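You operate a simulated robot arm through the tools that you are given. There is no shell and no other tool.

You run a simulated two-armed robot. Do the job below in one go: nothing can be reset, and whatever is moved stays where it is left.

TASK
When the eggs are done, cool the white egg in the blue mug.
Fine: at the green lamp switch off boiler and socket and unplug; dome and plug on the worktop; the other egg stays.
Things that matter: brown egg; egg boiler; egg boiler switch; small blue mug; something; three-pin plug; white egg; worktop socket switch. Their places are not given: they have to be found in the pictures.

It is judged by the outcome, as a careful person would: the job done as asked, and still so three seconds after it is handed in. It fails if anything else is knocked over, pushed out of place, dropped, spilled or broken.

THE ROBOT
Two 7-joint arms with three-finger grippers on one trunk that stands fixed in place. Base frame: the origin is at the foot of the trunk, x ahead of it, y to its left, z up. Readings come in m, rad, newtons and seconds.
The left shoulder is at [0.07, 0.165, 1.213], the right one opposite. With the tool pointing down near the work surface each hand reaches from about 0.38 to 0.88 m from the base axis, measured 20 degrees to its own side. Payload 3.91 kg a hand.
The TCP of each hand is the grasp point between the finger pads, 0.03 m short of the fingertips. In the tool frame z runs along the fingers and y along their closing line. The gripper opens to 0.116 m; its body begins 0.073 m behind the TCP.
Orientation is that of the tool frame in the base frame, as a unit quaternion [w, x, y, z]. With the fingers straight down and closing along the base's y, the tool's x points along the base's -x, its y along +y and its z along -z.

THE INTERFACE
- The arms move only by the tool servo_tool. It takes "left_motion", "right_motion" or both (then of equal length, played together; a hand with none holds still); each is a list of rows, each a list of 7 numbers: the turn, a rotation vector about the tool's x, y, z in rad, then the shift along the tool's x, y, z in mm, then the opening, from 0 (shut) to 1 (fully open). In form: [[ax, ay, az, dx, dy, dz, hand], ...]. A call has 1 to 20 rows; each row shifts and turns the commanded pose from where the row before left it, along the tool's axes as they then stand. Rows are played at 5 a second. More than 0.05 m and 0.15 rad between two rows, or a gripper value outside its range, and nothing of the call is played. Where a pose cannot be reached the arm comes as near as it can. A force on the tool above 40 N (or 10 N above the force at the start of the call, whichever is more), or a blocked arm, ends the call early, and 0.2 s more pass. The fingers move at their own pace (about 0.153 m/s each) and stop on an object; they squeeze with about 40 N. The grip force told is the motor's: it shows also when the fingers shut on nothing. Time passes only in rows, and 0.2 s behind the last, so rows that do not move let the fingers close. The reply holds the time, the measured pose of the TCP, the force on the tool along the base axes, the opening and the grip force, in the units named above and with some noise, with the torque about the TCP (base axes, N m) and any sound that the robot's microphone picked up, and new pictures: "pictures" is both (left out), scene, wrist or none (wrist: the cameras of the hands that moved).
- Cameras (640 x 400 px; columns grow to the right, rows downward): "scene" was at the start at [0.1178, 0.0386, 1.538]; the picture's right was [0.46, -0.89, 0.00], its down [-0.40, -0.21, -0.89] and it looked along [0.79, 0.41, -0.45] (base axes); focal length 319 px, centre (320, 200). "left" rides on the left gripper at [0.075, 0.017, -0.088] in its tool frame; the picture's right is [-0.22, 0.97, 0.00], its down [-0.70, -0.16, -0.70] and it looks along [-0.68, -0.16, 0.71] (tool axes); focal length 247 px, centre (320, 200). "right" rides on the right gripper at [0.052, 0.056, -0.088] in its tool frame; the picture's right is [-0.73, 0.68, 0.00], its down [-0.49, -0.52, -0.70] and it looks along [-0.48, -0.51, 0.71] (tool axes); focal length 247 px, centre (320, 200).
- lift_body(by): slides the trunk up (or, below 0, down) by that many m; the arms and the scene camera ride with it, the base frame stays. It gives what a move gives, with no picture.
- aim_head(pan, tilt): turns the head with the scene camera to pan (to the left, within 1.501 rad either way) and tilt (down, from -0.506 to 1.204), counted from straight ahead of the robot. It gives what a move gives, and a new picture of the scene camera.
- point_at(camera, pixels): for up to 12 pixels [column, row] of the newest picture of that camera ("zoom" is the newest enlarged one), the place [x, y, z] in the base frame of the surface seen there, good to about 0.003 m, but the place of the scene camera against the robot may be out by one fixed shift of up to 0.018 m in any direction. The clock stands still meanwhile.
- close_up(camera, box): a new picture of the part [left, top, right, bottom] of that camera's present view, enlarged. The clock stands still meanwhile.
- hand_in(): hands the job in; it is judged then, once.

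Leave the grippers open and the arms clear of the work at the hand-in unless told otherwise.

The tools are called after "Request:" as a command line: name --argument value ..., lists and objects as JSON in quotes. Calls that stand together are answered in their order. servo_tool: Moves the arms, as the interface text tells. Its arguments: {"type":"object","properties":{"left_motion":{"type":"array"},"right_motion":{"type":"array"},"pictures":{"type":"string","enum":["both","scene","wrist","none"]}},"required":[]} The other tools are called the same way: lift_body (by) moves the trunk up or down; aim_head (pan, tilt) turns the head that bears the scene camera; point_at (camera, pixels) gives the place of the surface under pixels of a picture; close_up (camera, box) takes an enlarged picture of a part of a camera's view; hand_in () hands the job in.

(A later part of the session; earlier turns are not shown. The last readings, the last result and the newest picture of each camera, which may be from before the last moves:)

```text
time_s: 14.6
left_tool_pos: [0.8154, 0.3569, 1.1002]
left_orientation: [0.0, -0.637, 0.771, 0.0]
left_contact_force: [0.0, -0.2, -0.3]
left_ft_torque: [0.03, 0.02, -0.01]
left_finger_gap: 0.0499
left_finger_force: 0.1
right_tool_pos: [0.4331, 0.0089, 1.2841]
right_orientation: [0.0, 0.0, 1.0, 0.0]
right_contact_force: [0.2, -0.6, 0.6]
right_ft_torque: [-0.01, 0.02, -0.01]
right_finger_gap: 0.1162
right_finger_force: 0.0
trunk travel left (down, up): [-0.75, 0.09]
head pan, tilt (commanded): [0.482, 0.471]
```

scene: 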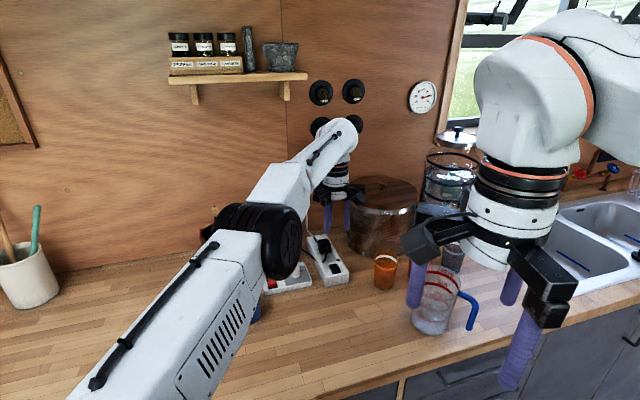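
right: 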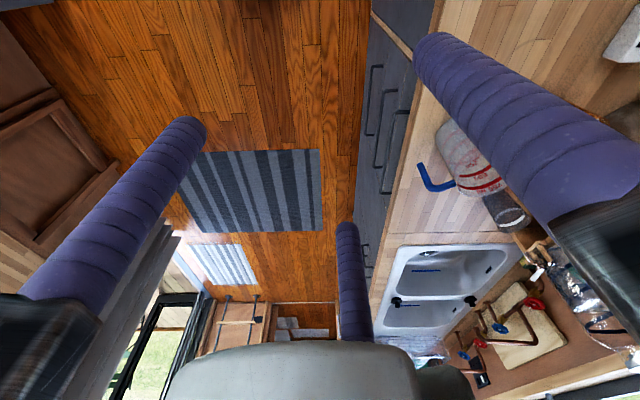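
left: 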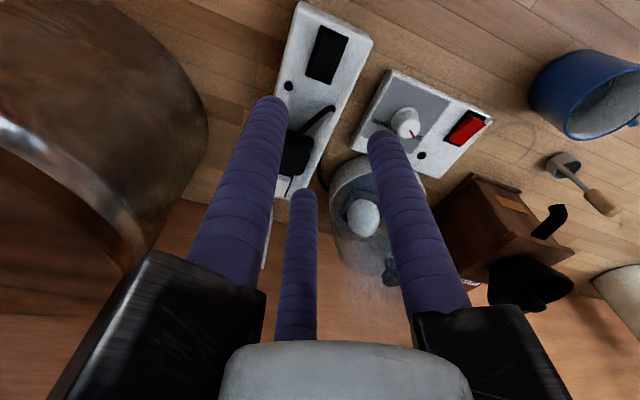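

The hand is vertical with the new yaw and the gap is 50 mm. I'll move to hover above the plug at (0.870, 0.414, 1.05), which also tests the reach.

Request:
servo_tool --left_motion '[[0, 0, 0, -22.2, -14.2, 16.7, 0.43], [0, 0, 0, -22.2, -14.2, 16.7, 0.43], [0, 0, 0, -22.2, -14.2, 16.7, 0.43], [0, 0, 0, 0, 0, 0, 0.43]]' --pictures "both"

Request:
close_up --camera "left" --box '[220, 80, 420, 220]'

Request:
close_up --camera "scene" --box '[270, 190, 380, 290]'

```text
time_s: 15.6
left_tool_pos: [0.8076, 0.4225, 1.057]
left_orientation: [0.0, -0.636, 0.772, 0.0]
left_contact_force: [-0.8, 0.6, -0.2]
left_ft_torque: [0.02, 0.03, -0.02]
left_finger_gap: 0.0498
left_finger_force: 0.0
left hand out of reach, approached as far as the arm can: row 1, 2, 3
right_tool_pos: [0.4348, 0.0084, 1.2844]
right_orientation: [0.0, 0.0, 1.0, 0.001]
right_contact_force: [-0.2, -0.1, -0.1]
right_ft_torque: [0.01, -0.01, 0.01]
right_finger_gap: 0.1161
right_finger_force: 0.0
trunk travel left (down, up): [-0.75, 0.09]
head pan, tilt (commanded): [0.482, 0.471]
```

scene: 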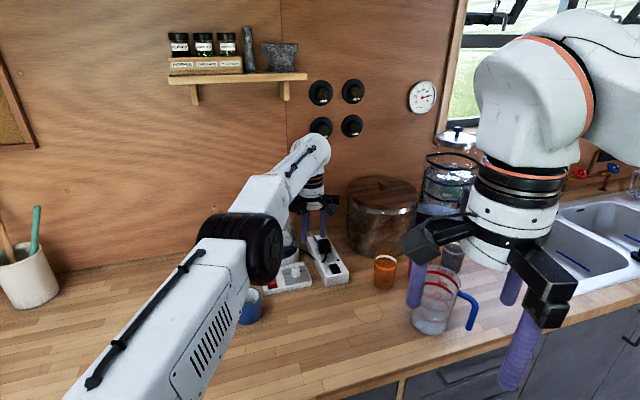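
left: 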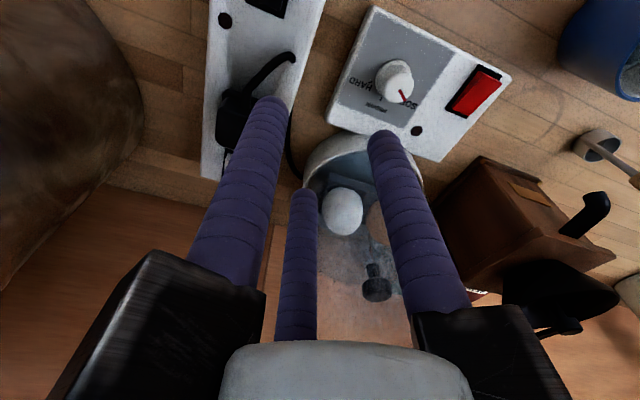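

```text
2.86 times, centred on (320, 150) of left
```

zoom: 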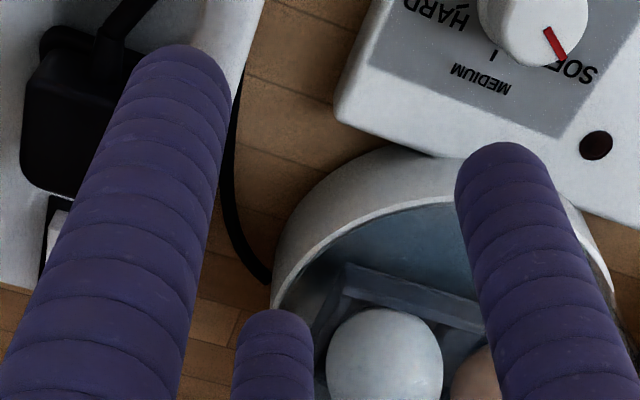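

```text
4.00 times, centred on (325, 240) of scene
```

zoom: 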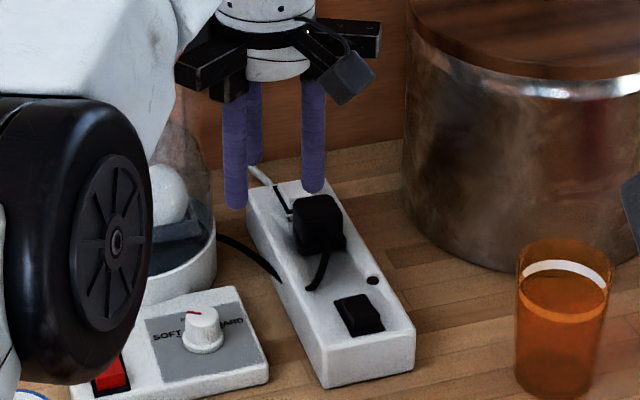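

Straight down, the hand is out of reach here: it stopped at (0.808, 0.4225, 1.057), 6 cm short of the plug. I'll raise the trunk by its last 0.09 m so the wrist works nearer shoulder height, then tilt the hand slightly forward. First I'll check the shelf's location for clearance.

Request:
point_at --camera "scene" --pixels '[[300, 76], [240, 82], [200, 80], [310, 150], [308, 185], [300, 165]]'

Request:
lift_body --by 0.09

```text
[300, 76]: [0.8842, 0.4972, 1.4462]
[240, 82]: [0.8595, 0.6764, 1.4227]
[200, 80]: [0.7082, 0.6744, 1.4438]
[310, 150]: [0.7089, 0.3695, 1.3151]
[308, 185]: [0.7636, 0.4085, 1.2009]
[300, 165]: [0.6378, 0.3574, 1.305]
```

```text
time_s: 16.9
left_tool_pos: [0.8069, 0.4234, 1.1474]
left_orientation: [0.0, -0.636, 0.772, 0.0]
left_contact_force: [0.0, 0.6, 0.7]
left_ft_torque: [0.01, 0.01, 0.03]
left_finger_gap: 0.0501
left_finger_force: 0.2
right_tool_pos: [0.4341, 0.0097, 1.3732]
right_orientation: [-0.001, 0.0, 1.0, 0.0]
right_contact_force: [-0.5, 0.4, 0.0]
right_ft_torque: [0.01, -0.02, 0.01]
right_finger_gap: 0.1159
right_finger_force: 0.1
trunk travel left (down, up): [-0.84, 0.0]
head pan, tilt (commanded): [0.482, 0.471]
```

The shelf's front edge hangs at about z 1.43–1.45, right above the boiler. Leaning the hand back toward me, fingers pointing forward, also keeps the wrist clear of it. I'll tilt 0.25 rad along the strip direction and see where the TCP settles.

Request:
servo_tool --left_motion '[[0.0631, -0.1079, 0, 0, 0, 0, 0.43], [0.0631, -0.1079, 0, 0, 0, 0, 0.43], [0, 0, 0, 0, 0, 0, 0.43]]' --pictures "both"

```text
time_s: 17.6
left_tool_pos: [0.8094, 0.4269, 1.1451]
left_orientation: [0.123, -0.632, 0.765, 0.02]
left_contact_force: [0.5, 0.8, 0.1]
left_ft_torque: [-0.02, 0.02, -0.01]
left_finger_gap: 0.0503
left_finger_force: 0.0
right_tool_pos: [0.4363, 0.0123, 1.3726]
right_orientation: [-0.001, -0.001, 1.0, -0.002]
right_contact_force: [-0.1, 0.6, 0.2]
right_ft_torque: [-0.02, -0.01, -0.03]
right_finger_gap: 0.116
right_finger_force: 0.0
trunk travel left (down, up): [-0.84, 0.0]
head pan, tilt (commanded): [0.482, 0.471]
```

scene: 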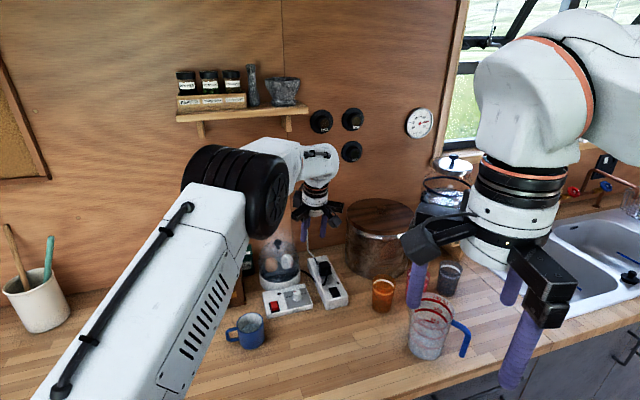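
left: 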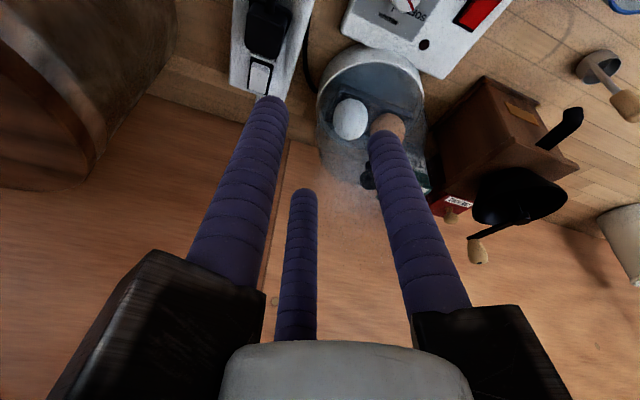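

The tilt took effect in place at (0.809, 0.427, 1.145). I'll now move to hover above the plug at (0.862, 0.406, 1.04).

Request:
servo_tool --left_motion '[[0, 0, 0, 11.2, -14.1, 35.5, 0.43], [0, 0, 0, 11.2, -14.1, 35.5, 0.43], [0, 0, 0, 11.2, -14.1, 35.5, 0.43], [0, 0, 0, 0, 0, 0, 0.43]]' --pictures "both"

Request:
close_up --camera "left" --box '[220, 60, 400, 200]'

Request:
close_up --camera "scene" --box '[270, 210, 380, 310]'

```text
time_s: 18.6
left_tool_pos: [0.858, 0.4019, 1.041]
left_orientation: [0.123, -0.631, 0.766, 0.021]
left_contact_force: [-0.6, 1.0, -0.4]
left_ft_torque: [-0.02, 0.03, 0.0]
left_finger_gap: 0.0498
left_finger_force: 0.0
right_tool_pos: [0.4328, 0.0085, 1.3742]
right_orientation: [0.0, 0.001, 1.0, 0.001]
right_contact_force: [-0.3, -0.4, -0.2]
right_ft_torque: [0.05, 0.0, -0.01]
right_finger_gap: 0.116
right_finger_force: 0.0
trunk travel left (down, up): [-0.84, 0.0]
head pan, tilt (commanded): [0.482, 0.471]
```

scene: 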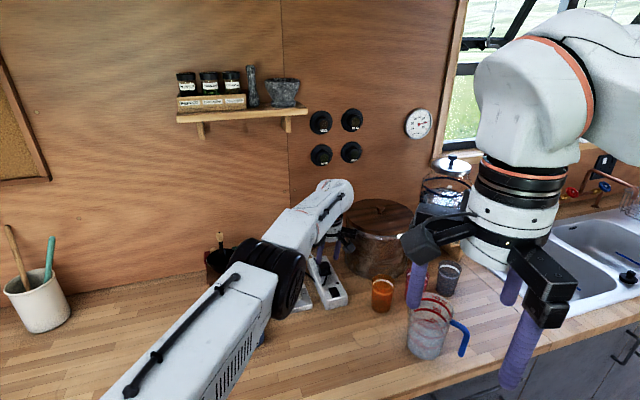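
left: 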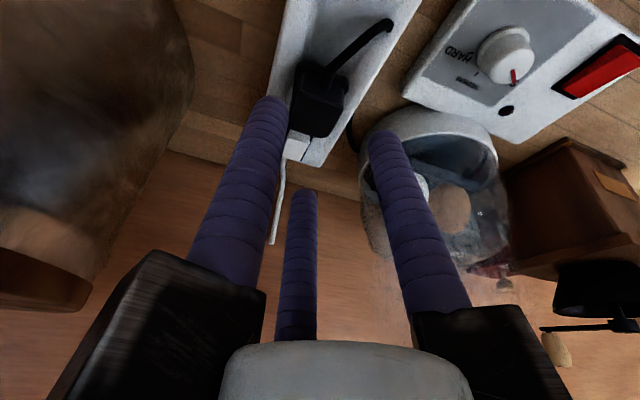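

```text
2.86 times, centred on (310, 130) of left
```

zoom: 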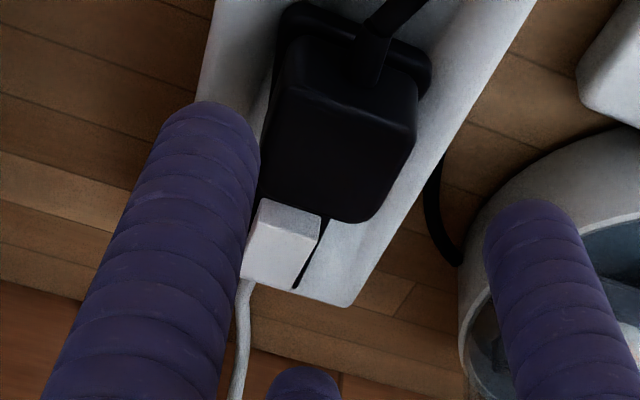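

```text
4.00 times, centred on (325, 260) of scene
```

zoom: 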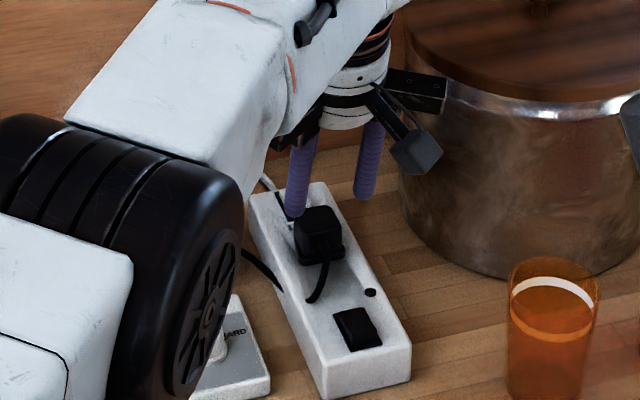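

The TCP is at (0.858, 0.402, 1.041) and the view is clear. I'll measure the plug's top and the LIGHT rocker from this wrist view and check the elbow's height.

Request:
point_at --camera "left" --pixels '[[303, 99], [340, 106], [324, 134], [292, 125], [315, 116], [298, 104], [338, 122], [306, 143], [322, 148], [330, 96], [300, 84], [345, 90]]'

Request:
point_at --camera "scene" --pixels '[[280, 310], [285, 270], [262, 255], [240, 280], [262, 340], [220, 262]]'

```text
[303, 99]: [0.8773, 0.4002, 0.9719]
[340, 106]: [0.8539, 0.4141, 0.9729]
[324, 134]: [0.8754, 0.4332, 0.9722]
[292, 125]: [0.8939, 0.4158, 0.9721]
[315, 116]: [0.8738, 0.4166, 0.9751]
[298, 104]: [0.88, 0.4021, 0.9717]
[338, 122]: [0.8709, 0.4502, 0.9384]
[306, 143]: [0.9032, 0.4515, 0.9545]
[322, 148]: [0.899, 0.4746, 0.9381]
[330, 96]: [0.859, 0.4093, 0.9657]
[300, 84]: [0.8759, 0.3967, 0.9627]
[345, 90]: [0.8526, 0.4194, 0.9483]
```

```text
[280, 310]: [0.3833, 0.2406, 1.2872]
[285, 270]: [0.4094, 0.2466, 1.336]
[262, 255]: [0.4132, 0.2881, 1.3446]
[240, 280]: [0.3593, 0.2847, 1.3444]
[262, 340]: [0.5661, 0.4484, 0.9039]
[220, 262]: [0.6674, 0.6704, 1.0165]
```

The plug's top centre is at about (0.875, 0.4155, 0.972). The LIGHT rocker begins about 4 cm beyond its centre, and the far finger will stay above and short of it. The elbow is high (z ≈ 1.29 or more). I'll align the tool axis with the plug centre and drop to TCP z ≈ 1.005.

Request:
servo_tool --left_motion '[[0, 0, 0, -2.2, -3.5, 19.5, 0.43], [0, 0, 0, -2.2, -3.5, 19.5, 0.43], [0, 0, 0, 0, 0, 0, 0.43], [0, 0, 0, 0, 0, 0, 0.43]]' --pictures "wrist"

Request:
close_up --camera "left" --box '[220, 60, 400, 200]'

Request:
close_up --camera "scene" --box '[290, 210, 370, 290]'

```text
time_s: 19.6
left_tool_pos: [0.8539, 0.4198, 1.0096]
left_orientation: [0.124, -0.631, 0.766, 0.02]
left_contact_force: [0.3, -0.5, 0.6]
left_ft_torque: [-0.02, -0.03, -0.03]
left_finger_gap: 0.0499
left_finger_force: 0.0
left hand out of reach, approached as far as the arm can: row 1, 2
right_tool_pos: [0.4337, 0.0098, 1.3745]
right_orientation: [0.001, 0.0, 1.0, 0.0]
right_contact_force: [-0.3, 0.5, -0.1]
right_ft_torque: [0.01, 0.0, -0.01]
right_finger_gap: 0.1162
right_finger_force: 0.0
trunk travel left (down, up): [-0.84, 0.0]
head pan, tilt (commanded): [0.482, 0.471]
```

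left: 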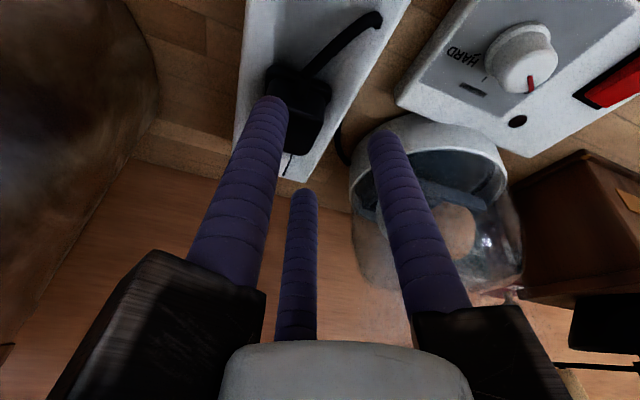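

```text
2.86 times, centred on (310, 130) of left
```

zoom: 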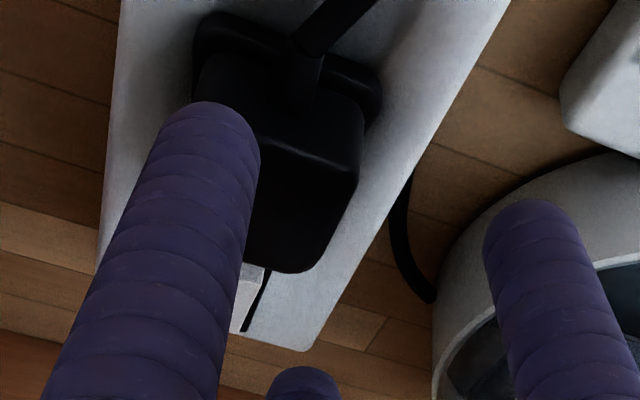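

```text
5.00 times, centred on (330, 250) of scene
```

zoom: 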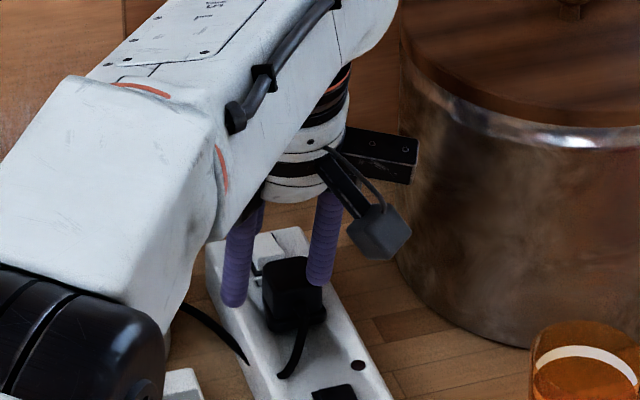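

It's still about 2 cm out of reach at this tilt, with the TCP stuck at (0.854, 0.420, 1.010). I'll go up 30 mm, add another 0.12 rad of tilt toward the reach direction, then re-aim.

Request:
servo_tool --left_motion '[[0, 0, 0, -6.4, -3.75, -29.1, 0.43], [0.1044, -0.0571, -0.0156, 0, 0, 0, 0.43], [0, 0, 0, 0, 0, 0, 0.43]]' --pictures "none"

```text
time_s: 20.4
left_tool_pos: [0.8786, 0.4242, 1.0379]
left_orientation: [0.178, -0.63, 0.756, -0.003]
left_contact_force: [0.0, 0.3, -0.2]
left_ft_torque: [-0.01, 0.01, 0.04]
left_finger_gap: 0.05
left_finger_force: 0.1
left hand out of reach, approached as far as the arm can: row 2
right_tool_pos: [0.4343, 0.009, 1.3745]
right_orientation: [0.0, 0.0, 1.0, 0.0]
right_contact_force: [0.1, -0.8, 0.8]
right_ft_torque: [0.05, -0.02, 0.03]
right_finger_gap: 0.1159
right_finger_force: 0.0
trunk travel left (down, up): [-0.84, 0.0]
head pan, tilt (commanded): [0.482, 0.471]
```

The TCP reads (0.879, 0.424, 1.038) with a reach warning on the tilt row. I'll hold still for a moment and look at where it settles.

Request:
servo_tool --left_motion '[[0, 0, 0, 0, 0, 0, 0.43], [0, 0, 0, 0, 0, 0, 0.43]]' --pictures "both"

```text
time_s: 21.1
left_tool_pos: [0.8786, 0.4248, 1.0385]
left_orientation: [0.177, -0.629, 0.757, -0.002]
left_contact_force: [-0.4, 0.3, -0.1]
left_ft_torque: [0.02, 0.02, -0.01]
left_finger_gap: 0.05
left_finger_force: 0.1
right_tool_pos: [0.4334, 0.0103, 1.3735]
right_orientation: [-0.001, 0.0, 1.0, 0.0]
right_contact_force: [-0.3, -0.4, -0.3]
right_ft_torque: [0.0, -0.01, -0.02]
right_finger_gap: 0.1161
right_finger_force: 0.0
trunk travel left (down, up): [-0.84, 0.0]
head pan, tilt (commanded): [0.482, 0.471]
```

scene: 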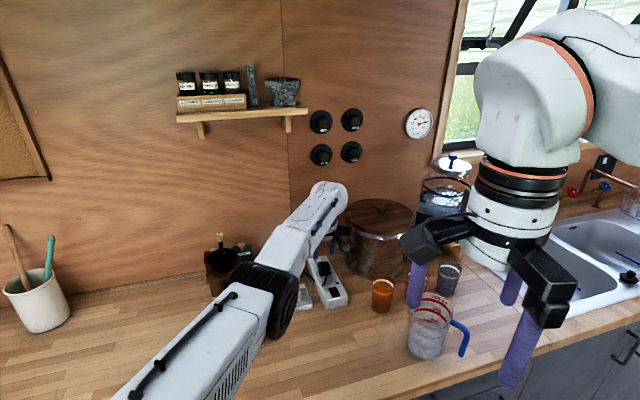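
left: 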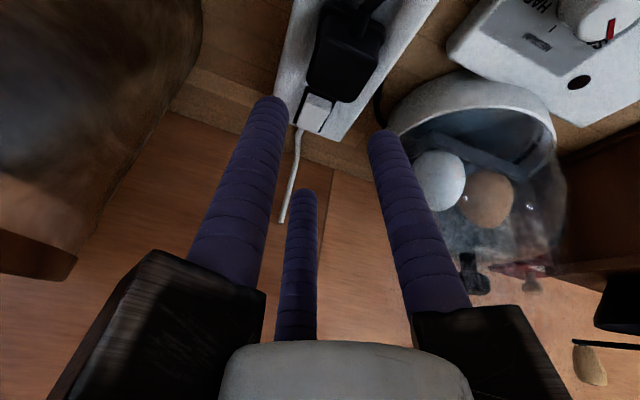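

Settled at (0.8786, 0.4248, 1.0385) with a tilt of 0.356 rad. I'll move back onto the plug's axis at TCP (0.869, 0.4105, 1.000).

Request:
servo_tool --left_motion '[[0, 0, 0, 12.6, 7.4, 15.2, 0.43], [0, 0, 0, 12.6, 7.4, 15.2, 0.43], [0, 0, 0, 0, 0, 0, 0.43], [0, 0, 0, 0, 0, 0, 0.43]]' --pictures "wrist"

Request:
close_up --camera "left" --box '[220, 60, 400, 200]'

Request:
close_up --camera "scene" --box '[290, 220, 370, 300]'

```text
time_s: 22.1
left_tool_pos: [0.8769, 0.4115, 0.9988]
left_orientation: [0.178, -0.629, 0.757, -0.002]
left_contact_force: [-1.4, -0.1, 0.4]
left_ft_torque: [0.0, 0.0, -0.01]
left_finger_gap: 0.0499
left_finger_force: 0.0
left hand out of reach, approached as far as the arm can: row 1, 2
right_tool_pos: [0.4335, 0.0084, 1.3737]
right_orientation: [0.0, 0.0, 1.0, 0.0]
right_contact_force: [0.1, 0.6, 0.0]
right_ft_torque: [-0.03, 0.02, 0.03]
right_finger_gap: 0.1161
right_finger_force: 0.0
trunk travel left (down, up): [-0.84, 0.0]
head pan, tilt (commanded): [0.482, 0.471]
```

left: 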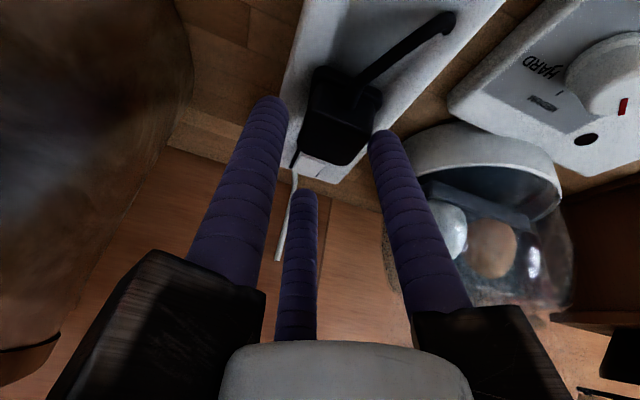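

```text
2.86 times, centred on (310, 130) of left
```

zoom: 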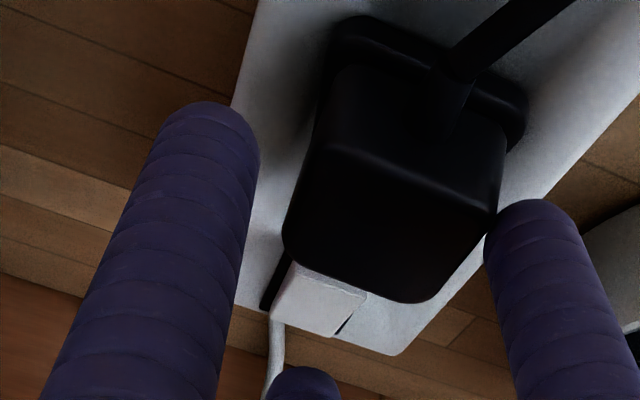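

```text
5.00 times, centred on (330, 260) of scene
```

zoom: 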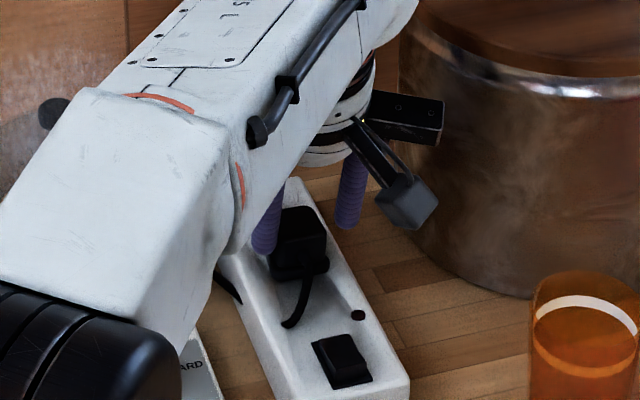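

Working through the numbers, the wrist sits about 0.2 m above the TCP and the arm reaches 0.788 m from the shoulder. The raised trunk therefore hurts this low grasp. I'll lift the hand 95 mm clear of the plug, then lower the trunk by 0.09 m again.

Request:
servo_tool --left_motion '[[0, 0, 0, -6.3, -5.4, -22.3, 0.43], [0, 0, 0, -8.4, -7.1, -29.7, 0.43], [0, 0, 0, -12.5, -10.6, -44.0, 0.43], [0, 0, 0, 0, 0, 0, 0.43]]' --pictures "none"

Request:
lift_body --by -0.09

```text
time_s: 23.1
left_tool_pos: [0.8827, 0.4119, 1.1012]
left_orientation: [0.176, -0.629, 0.757, -0.002]
left_contact_force: [0.5, -0.3, -0.3]
left_ft_torque: [-0.03, 0.02, 0.02]
left_finger_gap: 0.0499
left_finger_force: 0.0
left hand out of reach, approached as far as the arm can: row 2
right_tool_pos: [0.435, 0.0093, 1.374]
right_orientation: [-0.001, 0.0, 1.0, 0.0]
right_contact_force: [0.3, -0.3, 0.4]
right_ft_torque: [-0.01, 0.02, -0.01]
right_finger_gap: 0.116
right_finger_force: 0.1
trunk travel left (down, up): [-0.84, 0.0]
head pan, tilt (commanded): [0.482, 0.471]
```

```text
time_s: 24.3
left_tool_pos: [0.8821, 0.4142, 1.0114]
left_orientation: [0.178, -0.629, 0.757, -0.003]
left_contact_force: [-0.2, 0.1, 0.3]
left_ft_torque: [0.02, 0.01, -0.02]
left_finger_gap: 0.05
left_finger_force: 0.1
right_tool_pos: [0.4348, 0.0093, 1.2843]
right_orientation: [0.0, 0.0, 1.0, 0.0]
right_contact_force: [-0.3, -1.3, 0.8]
right_ft_torque: [0.01, -0.03, 0.01]
right_finger_gap: 0.1159
right_finger_force: 0.1
trunk travel left (down, up): [-0.75, 0.09]
head pan, tilt (commanded): [0.482, 0.471]
```

The TCP is now (0.882, 0.414, 1.011) with the trunk back at its first height. I'll shift to (0.869, 0.4105, 1.000) on the plug axis.

Request:
servo_tool --left_motion '[[0, 0, 0, 8.4, 14.3, 6.4, 0.43], [0, 0, 0, 0, 0, 0, 0.43], [0, 0, 0, 0, 0, 0, 0.43]]' --pictures "wrist"

Request:
close_up --camera "left" --box '[220, 60, 400, 200]'

Request:
close_up --camera "scene" --box '[290, 200, 370, 280]'

```text
time_s: 25.1
left_tool_pos: [0.8815, 0.4105, 0.9988]
left_orientation: [0.175, -0.63, 0.757, 0.0]
left_contact_force: [-5.4, 5.2, 2.7]
left_ft_torque: [0.06, 0.27, -0.08]
left_finger_gap: 0.0527
left_finger_force: 2.9
left hand out of reach, approached as far as the arm can: row 1
right_tool_pos: [0.4339, 0.0095, 1.2855]
right_orientation: [0.0, 0.0, 1.0, 0.0]
right_contact_force: [-0.2, -0.5, 0.7]
right_ft_torque: [0.02, 0.0, 0.0]
right_finger_gap: 0.1163
right_finger_force: 0.1
trunk travel left (down, up): [-0.75, 0.09]
head pan, tilt (commanded): [0.482, 0.471]
```

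left: 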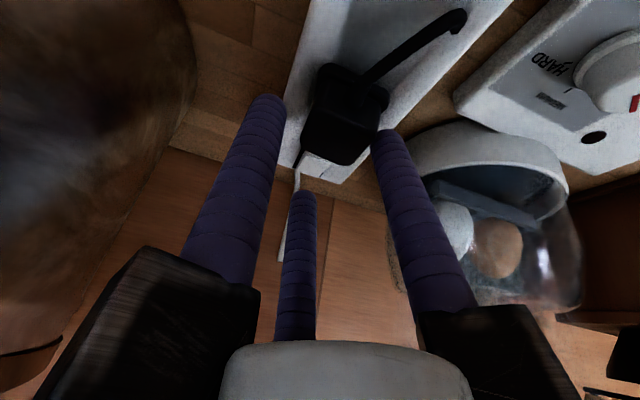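

```text
2.86 times, centred on (310, 130) of left
```

zoom: 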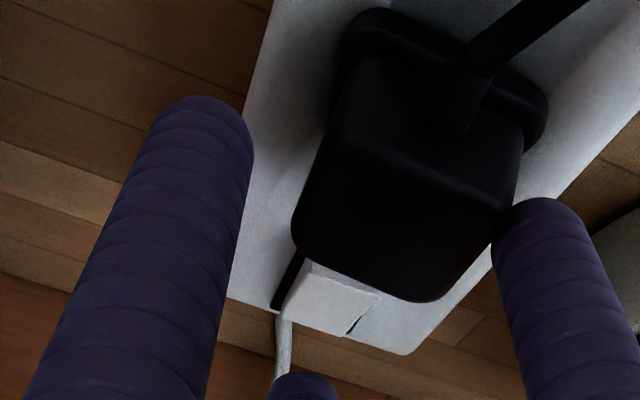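

```text
5.00 times, centred on (330, 240) of scene
```

zoom: 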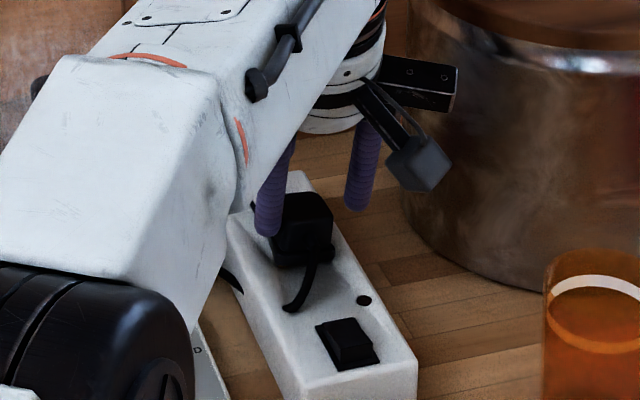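

A finger is lightly touching the plug's left face (about 5 N) and the arm is stuck straight, in a singular pose. I'll go straight up 60 mm and then back toward the robot by 80 mm so the elbow bends again.

Request:
servo_tool --left_motion '[[0, 0, 0, -5.3, -4.5, -18.7, 0.5], [0, 0, 0, -10.6, -9.0, -37.5, 0.5], [0, 0, 0, 16.9, 33.9, -12.9, 0.5], [0, 0, 0, 16.9, 33.9, -12.9, 0.5], [0, 0, 0, 0, 0, 0, 0.5]]' --pictures "scene"

```text
time_s: 26.3
left_tool_pos: [0.8798, 0.4075, 1.0622]
left_orientation: [0.176, -0.629, 0.757, -0.003]
left_contact_force: [0.0, -0.8, 0.4]
left_ft_torque: [-0.01, -0.02, -0.03]
left_finger_gap: 0.0579
left_finger_force: 0.0
left hand out of reach, approached as far as the arm can: row 3, 4
right_tool_pos: [0.4331, 0.0092, 1.2835]
right_orientation: [-0.001, 0.0, 1.0, 0.0]
right_contact_force: [0.3, -0.4, 0.0]
right_ft_torque: [0.05, -0.03, -0.03]
right_finger_gap: 0.116
right_finger_force: 0.0
trunk travel left (down, up): [-0.75, 0.09]
head pan, tilt (commanded): [0.482, 0.471]
```

scene: 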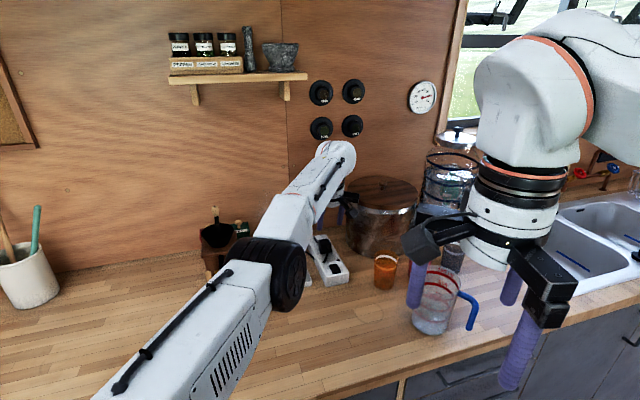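

The inward rows were refused, so the elbow is locked straight. I'll try small combined steps, slightly down and inward, which should flex the elbow. There's room: the fingertips are at about 1.026, above the plug top at 0.972.

Request:
servo_tool --left_motion '[[0, 0, 0, 3.3, 4.9, 4.3, 0.5], [0, 0, 0, 3.3, 4.9, 4.3, 0.5], [0, 0, 0, 3.3, 4.9, 4.3, 0.5], [0, 0, 0, 3.3, 4.9, 4.3, 0.5], [0, 0, 0, 3.3, 4.9, 4.3, 0.5], [0, 0, 0, 0, 0, 0, 0.5]]' --pictures "none"

```text
time_s: 27.7
left_tool_pos: [0.883, 0.404, 1.0322]
left_orientation: [0.176, -0.63, 0.757, -0.001]
left_contact_force: [0.8, 0.1, 0.5]
left_ft_torque: [0.01, 0.03, -0.03]
left_finger_gap: 0.058
left_finger_force: 0.0
left hand out of reach, approached as far as the arm can: row 1, 2, 3, 4, 5
right_tool_pos: [0.4349, 0.0097, 1.2831]
right_orientation: [0.0, 0.0, 1.0, 0.0]
right_contact_force: [0.8, 0.1, 0.1]
right_ft_torque: [-0.01, 0.02, 0.02]
right_finger_gap: 0.1161
right_finger_force: 0.1
trunk travel left (down, up): [-0.75, 0.09]
head pan, tilt (commanded): [0.482, 0.471]
```

It moved down but not inward, so the elbow really is pinned straight. I'll test tiny inward nudges with holds, so the solver can unbend it gradually.

Request:
servo_tool --left_motion '[[0, 0, 0, 0.85, 1.7, -0.65, 0.5], [0, 0, 0, 0, 0, 0, 0.5], [0, 0, 0, 0, 0, 0, 0.5], [0, 0, 0, 0.85, 1.7, -0.65, 0.5], [0, 0, 0, 0, 0, 0, 0.5], [0, 0, 0, 0, 0, 0, 0.5], [0, 0, 0, 0.85, 1.7, -0.65, 0.5], [0, 0, 0, 0, 0, 0, 0.5], [0, 0, 0, 0, 0, 0, 0.5]]' --pictures "none"

```text
time_s: 29.7
left_tool_pos: [0.8821, 0.4046, 1.0322]
left_orientation: [0.176, -0.63, 0.757, -0.001]
left_contact_force: [-0.1, 0.4, 0.1]
left_ft_torque: [-0.03, 0.01, 0.01]
left_finger_gap: 0.058
left_finger_force: 0.0
left hand out of reach, approached as far as the arm can: row 4
right_tool_pos: [0.433, 0.0087, 1.2844]
right_orientation: [-0.001, 0.0, 1.0, 0.0]
right_contact_force: [0.6, -0.8, 0.2]
right_ft_torque: [-0.05, 0.0, 0.01]
right_finger_gap: 0.1161
right_finger_force: 0.0
trunk travel left (down, up): [-0.75, 0.09]
head pan, tilt (commanded): [0.482, 0.471]
```

Still pinned. I'll make a large sweep upward with an inward component, since a big sideways-to-the-arm motion has to bend the elbow. The space above the hand is free, and this spot is to the right of the shelf.

Request:
servo_tool --left_motion '[[0, 0, 0, -7.2, -2.3, -40.1, 0.5], [0, 0, 0, -7.2, -2.3, -40.1, 0.5], [0, 0, 0, -7.2, -2.3, -40.1, 0.5], [0, 0, 0, -7.2, -2.3, -40.1, 0.5], [0, 0, 0, -7.2, -2.3, -40.1, 0.5], [0, 0, 0, 0, 0, 0, 0.5]]' --pictures "scene"

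```text
time_s: 31.1
left_tool_pos: [0.8519, 0.3936, 1.2334]
left_orientation: [0.176, -0.629, 0.757, -0.002]
left_contact_force: [0.5, -0.9, 0.2]
left_ft_torque: [-0.01, 0.03, 0.0]
left_finger_gap: 0.0581
left_finger_force: 0.0
left hand out of reach, approached as far as the arm can: row 1, 2, 5
right_tool_pos: [0.4339, 0.009, 1.2846]
right_orientation: [-0.001, 0.0, 1.0, 0.001]
right_contact_force: [0.2, 0.6, -0.1]
right_ft_torque: [-0.02, 0.04, 0.03]
right_finger_gap: 0.1158
right_finger_force: 0.0
trunk travel left (down, up): [-0.75, 0.09]
head pan, tilt (commanded): [0.482, 0.471]
```

scene: 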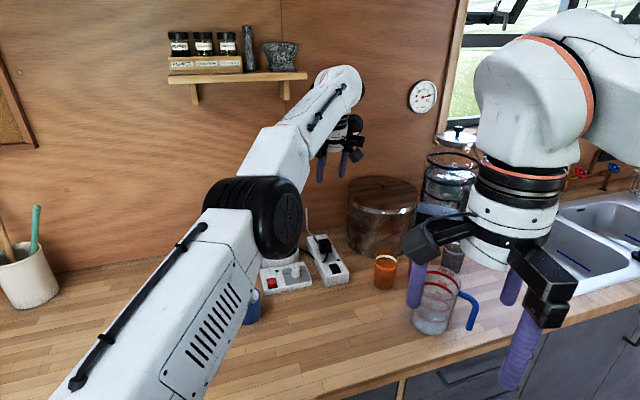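

Some progress: the TCP is at (0.852, 0.394, 1.233) and slightly inside the limit. I'll try moving inward again in 20 mm steps.

Request:
servo_tool --left_motion '[[0, 0, 0, 4.2, 8.5, -3.2, 0.5], [0, 0, 0, 4.2, 8.5, -3.2, 0.5], [0, 0, 0, 8.5, 17.0, -6.5, 0.5], [0, 0, 0, 8.5, 17.0, -6.5, 0.5], [0, 0, 0, 8.5, 17.0, -6.5, 0.5], [0, 0, 0, 0, 0, 0, 0.5]]' --pictures "none"

```text
time_s: 32.5
left_tool_pos: [0.7746, 0.3693, 1.2334]
left_orientation: [0.177, -0.629, 0.757, -0.002]
left_contact_force: [0.3, 1.0, -0.1]
left_ft_torque: [0.04, 0.02, -0.05]
left_finger_gap: 0.0582
left_finger_force: 0.1
right_tool_pos: [0.4343, 0.0089, 1.2829]
right_orientation: [0.0, 0.0, 1.0, 0.0]
right_contact_force: [0.0, 0.7, 0.1]
right_ft_torque: [-0.03, 0.03, 0.01]
right_finger_gap: 0.1161
right_finger_force: 0.0
trunk travel left (down, up): [-0.75, 0.09]
head pan, tilt (commanded): [0.482, 0.471]
```

The elbow is free again at (0.775, 0.369, 1.233). I'll approach the plug hover point (0.869, 0.4105, 1.06) from inside, which my model says stays about 1.5 cm short of the reach limit.

Request:
servo_tool --left_motion '[[0, 0, 0, -1.2, -7.0, 32.8, 0.5], [0, 0, 0, -1.2, -7.0, 32.8, 0.5], [0, 0, 0, -1.2, -7.0, 32.8, 0.5], [0, 0, 0, -1.2, -7.0, 32.8, 0.5], [0, 0, 0, -1.2, -7.0, 32.8, 0.5], [0, 0, 0, -1.2, -7.0, 32.8, 0.5], [0, 0, 0, 0, 0, 0, 0.5]]' --pictures "wrist"

Request:
close_up --camera "scene" --box '[290, 190, 370, 280]'

```text
time_s: 34.1
left_tool_pos: [0.8686, 0.4118, 1.0616]
left_orientation: [0.177, -0.629, 0.757, -0.002]
left_contact_force: [-0.2, -0.1, -0.6]
left_ft_torque: [0.02, 0.02, 0.01]
left_finger_gap: 0.058
left_finger_force: 0.0
right_tool_pos: [0.4331, 0.0085, 1.284]
right_orientation: [0.0, 0.0, 1.0, 0.001]
right_contact_force: [-0.7, 0.7, 0.4]
right_ft_torque: [0.01, 0.04, 0.06]
right_finger_gap: 0.116
right_finger_force: 0.1
trunk travel left (down, up): [-0.75, 0.09]
head pan, tilt (commanded): [0.482, 0.471]
```

left: 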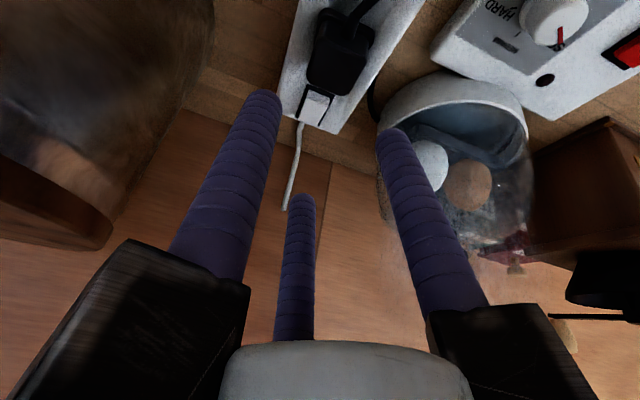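

```text
4.44 times, centred on (330, 235) of scene
```

zoom: 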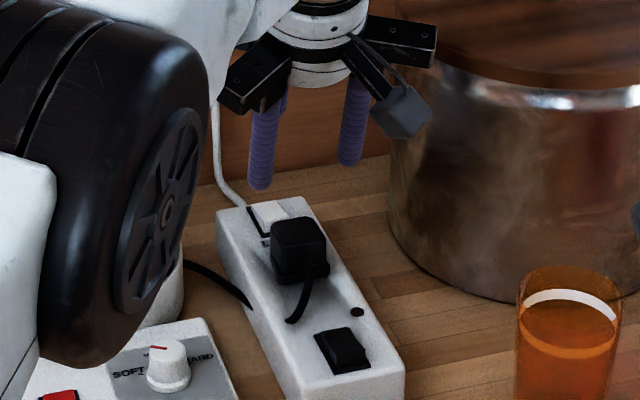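

No warnings, and the TCP is on target at (0.8686, 0.4118, 1.0616). I'll re-measure the plug from this view before descending.

Request:
close_up --camera "left" --box '[270, 0, 410, 130]'

```text
3.08 times, centred on (340, 65) of left
```

zoom: 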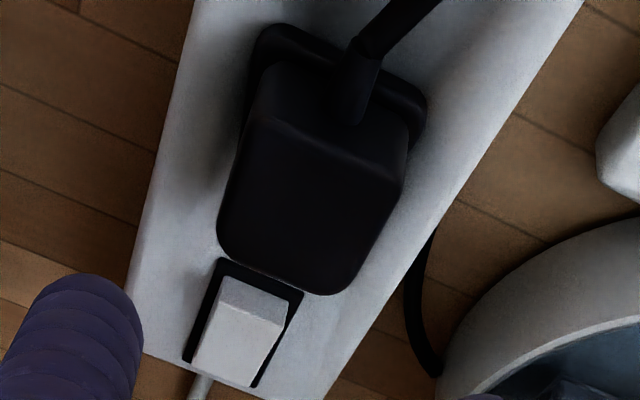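

Request:
point_at --camera "zoom" --pixels '[[265, 130], [398, 178], [340, 285], [228, 240], [305, 205], [222, 262], [300, 298], [240, 305], [280, 310], [165, 190], [440, 230], [200, 355]]'

```text
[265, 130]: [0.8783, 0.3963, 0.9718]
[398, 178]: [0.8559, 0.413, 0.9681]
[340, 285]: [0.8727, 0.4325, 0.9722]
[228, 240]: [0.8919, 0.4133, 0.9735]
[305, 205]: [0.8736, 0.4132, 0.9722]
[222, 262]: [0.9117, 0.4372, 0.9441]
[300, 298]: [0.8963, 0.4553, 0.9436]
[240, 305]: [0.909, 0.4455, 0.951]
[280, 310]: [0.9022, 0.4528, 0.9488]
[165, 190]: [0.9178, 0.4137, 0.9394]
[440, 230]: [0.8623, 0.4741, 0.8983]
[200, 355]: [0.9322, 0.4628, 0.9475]
```

The plug centre is confirmed at (0.8745, 0.414), top at 0.972. I'll descend 55 mm straight down with the fingers spread 58 mm, then check.

Request:
servo_tool --left_motion '[[0, 0, 0, 8.25, 6.0, 25.6, 0.5], [0, 0, 0, 8.25, 6.0, 25.6, 0.5], [0, 0, 0, 0, 0, 0, 0.5]]' --pictures "wrist"

Request:
close_up --camera "scene" --box '[290, 200, 370, 280]'

```text
time_s: 34.9
left_tool_pos: [0.8668, 0.4106, 1.0061]
left_orientation: [0.177, -0.629, 0.757, -0.003]
left_contact_force: [0.4, -0.5, -0.1]
left_ft_torque: [0.0, -0.02, 0.03]
left_finger_gap: 0.0579
left_finger_force: 0.0
right_tool_pos: [0.4327, 0.0097, 1.2844]
right_orientation: [0.0, 0.0, 1.0, -0.001]
right_contact_force: [0.1, 0.1, -0.9]
right_ft_torque: [0.0, -0.03, -0.02]
right_finger_gap: 0.1159
right_finger_force: 0.1
trunk travel left (down, up): [-0.75, 0.09]
head pan, tilt (commanded): [0.482, 0.471]
```

left: 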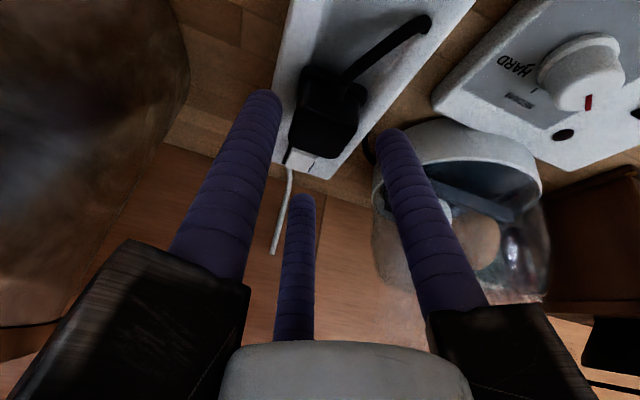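

```text
5.00 times, centred on (330, 240) of scene
```

zoom: 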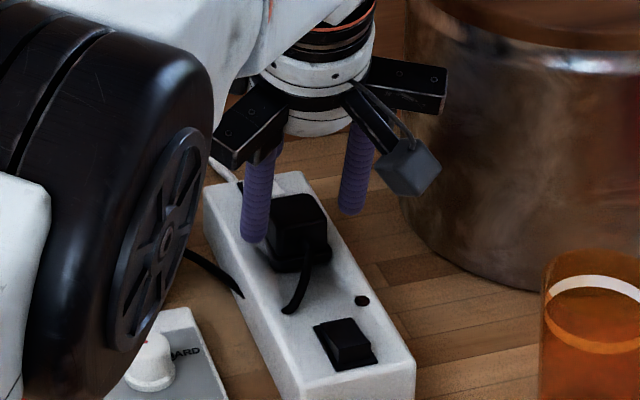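

The fingers straddle the plug well. I'll descend the last 27 mm to z ≈ 0.979.

Request:
servo_tool --left_motion '[[0, 0, 0, 2.33, 1.57, 8.57, 0.5], [0, 0, 0, 2.33, 1.57, 8.57, 0.5], [0, 0, 0, 2.33, 1.57, 8.57, 0.5], [0, 0, 0, 0, 0, 0, 0.5]]' --pictures "wrist"

Request:
close_up --camera "left" --box '[230, 60, 420, 210]'

Request:
close_up --camera "scene" --box '[300, 215, 360, 275]'

```text
time_s: 35.9
left_tool_pos: [0.8699, 0.409, 0.979]
left_orientation: [0.177, -0.629, 0.757, -0.002]
left_contact_force: [1.6, -0.5, 0.2]
left_ft_torque: [-0.01, -0.02, 0.01]
left_finger_gap: 0.0581
left_finger_force: 0.1
right_tool_pos: [0.4349, 0.0079, 1.2841]
right_orientation: [0.0, 0.0, 1.0, 0.0]
right_contact_force: [0.2, 1.0, 0.3]
right_ft_torque: [-0.01, -0.01, -0.03]
right_finger_gap: 0.116
right_finger_force: 0.0
trunk travel left (down, up): [-0.75, 0.09]
head pan, tilt (commanded): [0.482, 0.471]
```

left: 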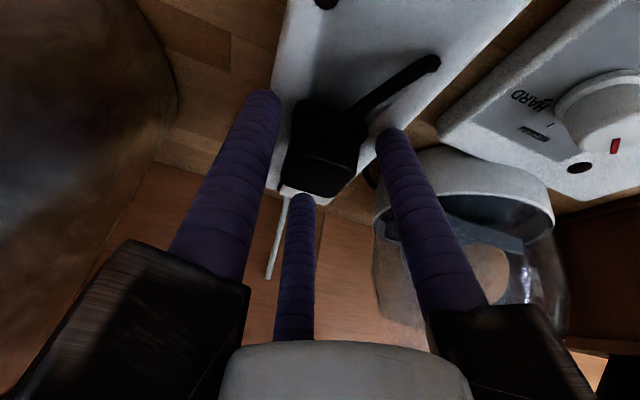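

```text
2.67 times, centred on (325, 135) of left
```

zoom: 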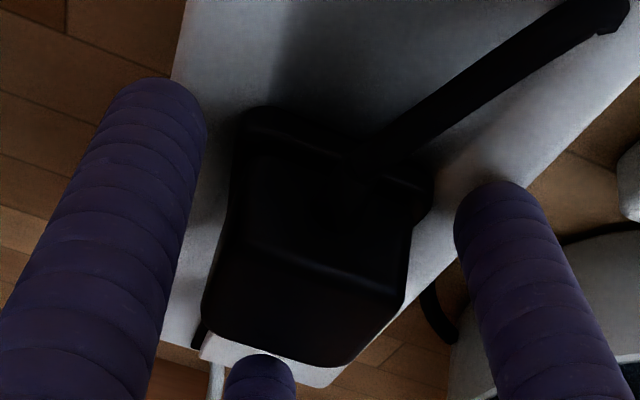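

```text
6.67 times, centred on (330, 245) of scene
```

zoom: 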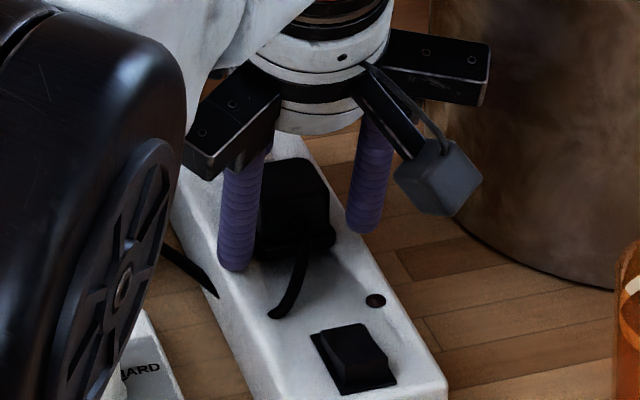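

The plug is centred between the three fingers with no contact yet. I'll close the gripper.

Request:
servo_tool --left_motion '[[0, 0, 0, 0, 0, 0, 0.2], [0, 0, 0, 0, 0, 0, 0.0], [0, 0, 0, 0, 0, 0, 0.0], [0, 0, 0, 0, 0, 0, 0.0]]' --pictures "wrist"

Request:
close_up --camera "scene" --box '[300, 215, 360, 275]'

```text
time_s: 36.9
left_tool_pos: [0.8675, 0.4125, 0.9807]
left_orientation: [0.179, -0.629, 0.756, -0.002]
left_contact_force: [-4.4, 6.4, 13.1]
left_ft_torque: [0.43, 0.34, -0.08]
left_finger_gap: 0.0399
left_finger_force: 40.5
right_tool_pos: [0.4321, 0.0103, 1.2839]
right_orientation: [0.001, 0.001, 1.0, -0.001]
right_contact_force: [-0.6, 0.4, -0.2]
right_ft_torque: [0.02, -0.04, 0.02]
right_finger_gap: 0.1163
right_finger_force: 0.1
trunk travel left (down, up): [-0.75, 0.09]
head pan, tilt (commanded): [0.482, 0.471]
```

left: 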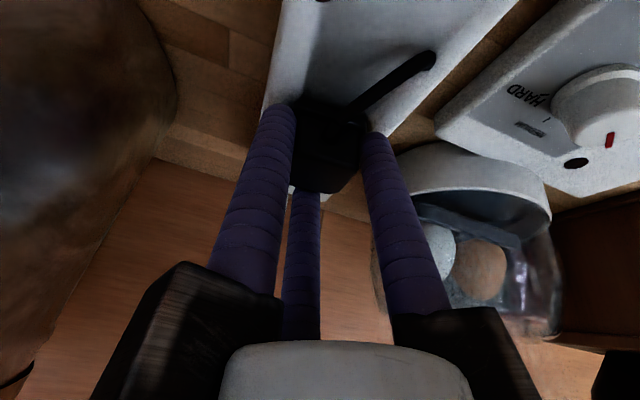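

```text
6.67 times, centred on (330, 245) of scene
```

zoom: 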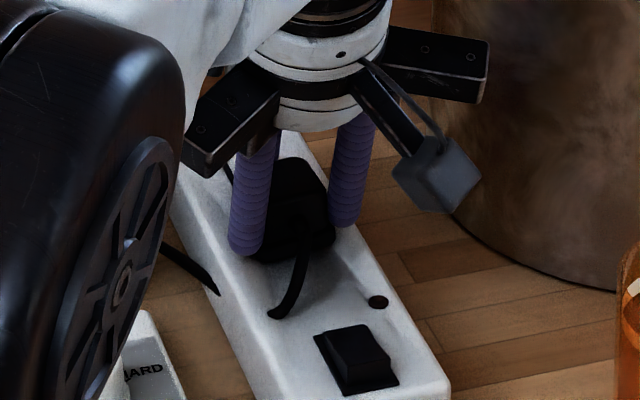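

Gripped at a 40 mm gap. Now I'll pull the plug straight up 40 mm.

Request:
servo_tool --left_motion '[[0, 0, 0, -1.33, -1.13, -4.7, 0], [0, 0, 0, -1.33, -1.13, -4.7, 0], [0, 0, 0, -2.66, -2.26, -9.37, 0], [0, 0, 0, -2.66, -2.26, -9.37, 0], [0, 0, 0, -2.66, -2.26, -9.37, 0], [0, 0, 0, 0, 0, 0, 0]]' --pictures "wrist"

Request:
close_up --camera "scene" --box '[290, 205, 360, 275]'

```text
time_s: 38.3
left_tool_pos: [0.8702, 0.4108, 1.0173]
left_orientation: [0.177, -0.629, 0.757, -0.003]
left_contact_force: [0.2, 0.1, -1.0]
left_ft_torque: [-0.03, 0.03, 0.03]
left_finger_gap: 0.0398
left_finger_force: 40.4
right_tool_pos: [0.4346, 0.0092, 1.2841]
right_orientation: [0.001, 0.0, 1.0, 0.0]
right_contact_force: [-0.1, 0.1, -0.1]
right_ft_torque: [-0.01, 0.01, -0.03]
right_finger_gap: 0.1158
right_finger_force: 0.1
trunk travel left (down, up): [-0.75, 0.09]
head pan, tilt (commanded): [0.482, 0.471]
```

left: 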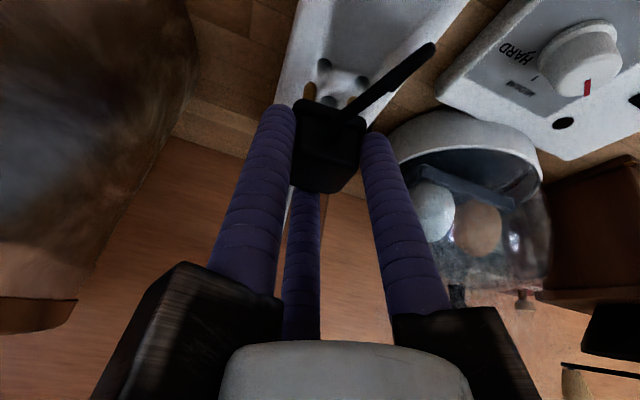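

```text
5.71 times, centred on (325, 240) of scene
```

zoom: 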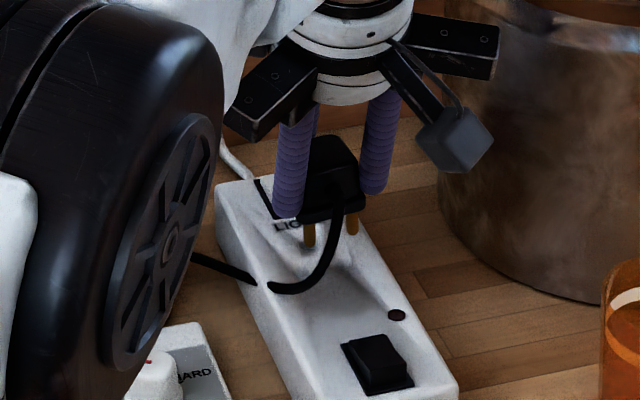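

The plug is out, its pins are showing and the cord is following freely. Now I need a free spot on the worktop near the strip. I'll query the worktop and obstacle edges in the scene view.

Request:
point_at --camera "scene" --pixels '[[311, 284], [330, 284], [348, 279], [330, 300], [320, 310], [350, 305], [310, 300], [345, 290], [375, 290], [300, 290], [386, 257], [420, 330]]'

Request:
close_up --camera "scene" --box '[250, 220, 410, 340]'

```text
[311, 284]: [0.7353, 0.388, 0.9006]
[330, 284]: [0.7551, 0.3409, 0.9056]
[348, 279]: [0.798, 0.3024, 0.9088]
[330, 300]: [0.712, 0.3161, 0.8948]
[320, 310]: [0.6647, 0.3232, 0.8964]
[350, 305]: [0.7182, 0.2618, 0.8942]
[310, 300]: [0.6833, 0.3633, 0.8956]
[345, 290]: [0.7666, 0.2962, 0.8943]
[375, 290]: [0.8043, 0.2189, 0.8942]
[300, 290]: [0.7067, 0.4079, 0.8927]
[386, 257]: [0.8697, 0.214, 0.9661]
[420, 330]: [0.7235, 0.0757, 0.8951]
```

```text
3.33 times, centred on (330, 280) of scene
```

zoom: 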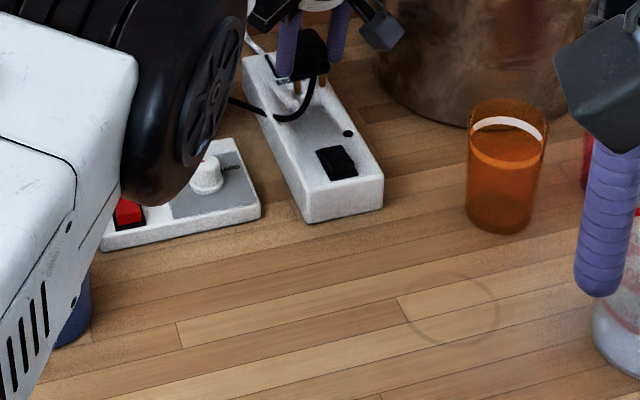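

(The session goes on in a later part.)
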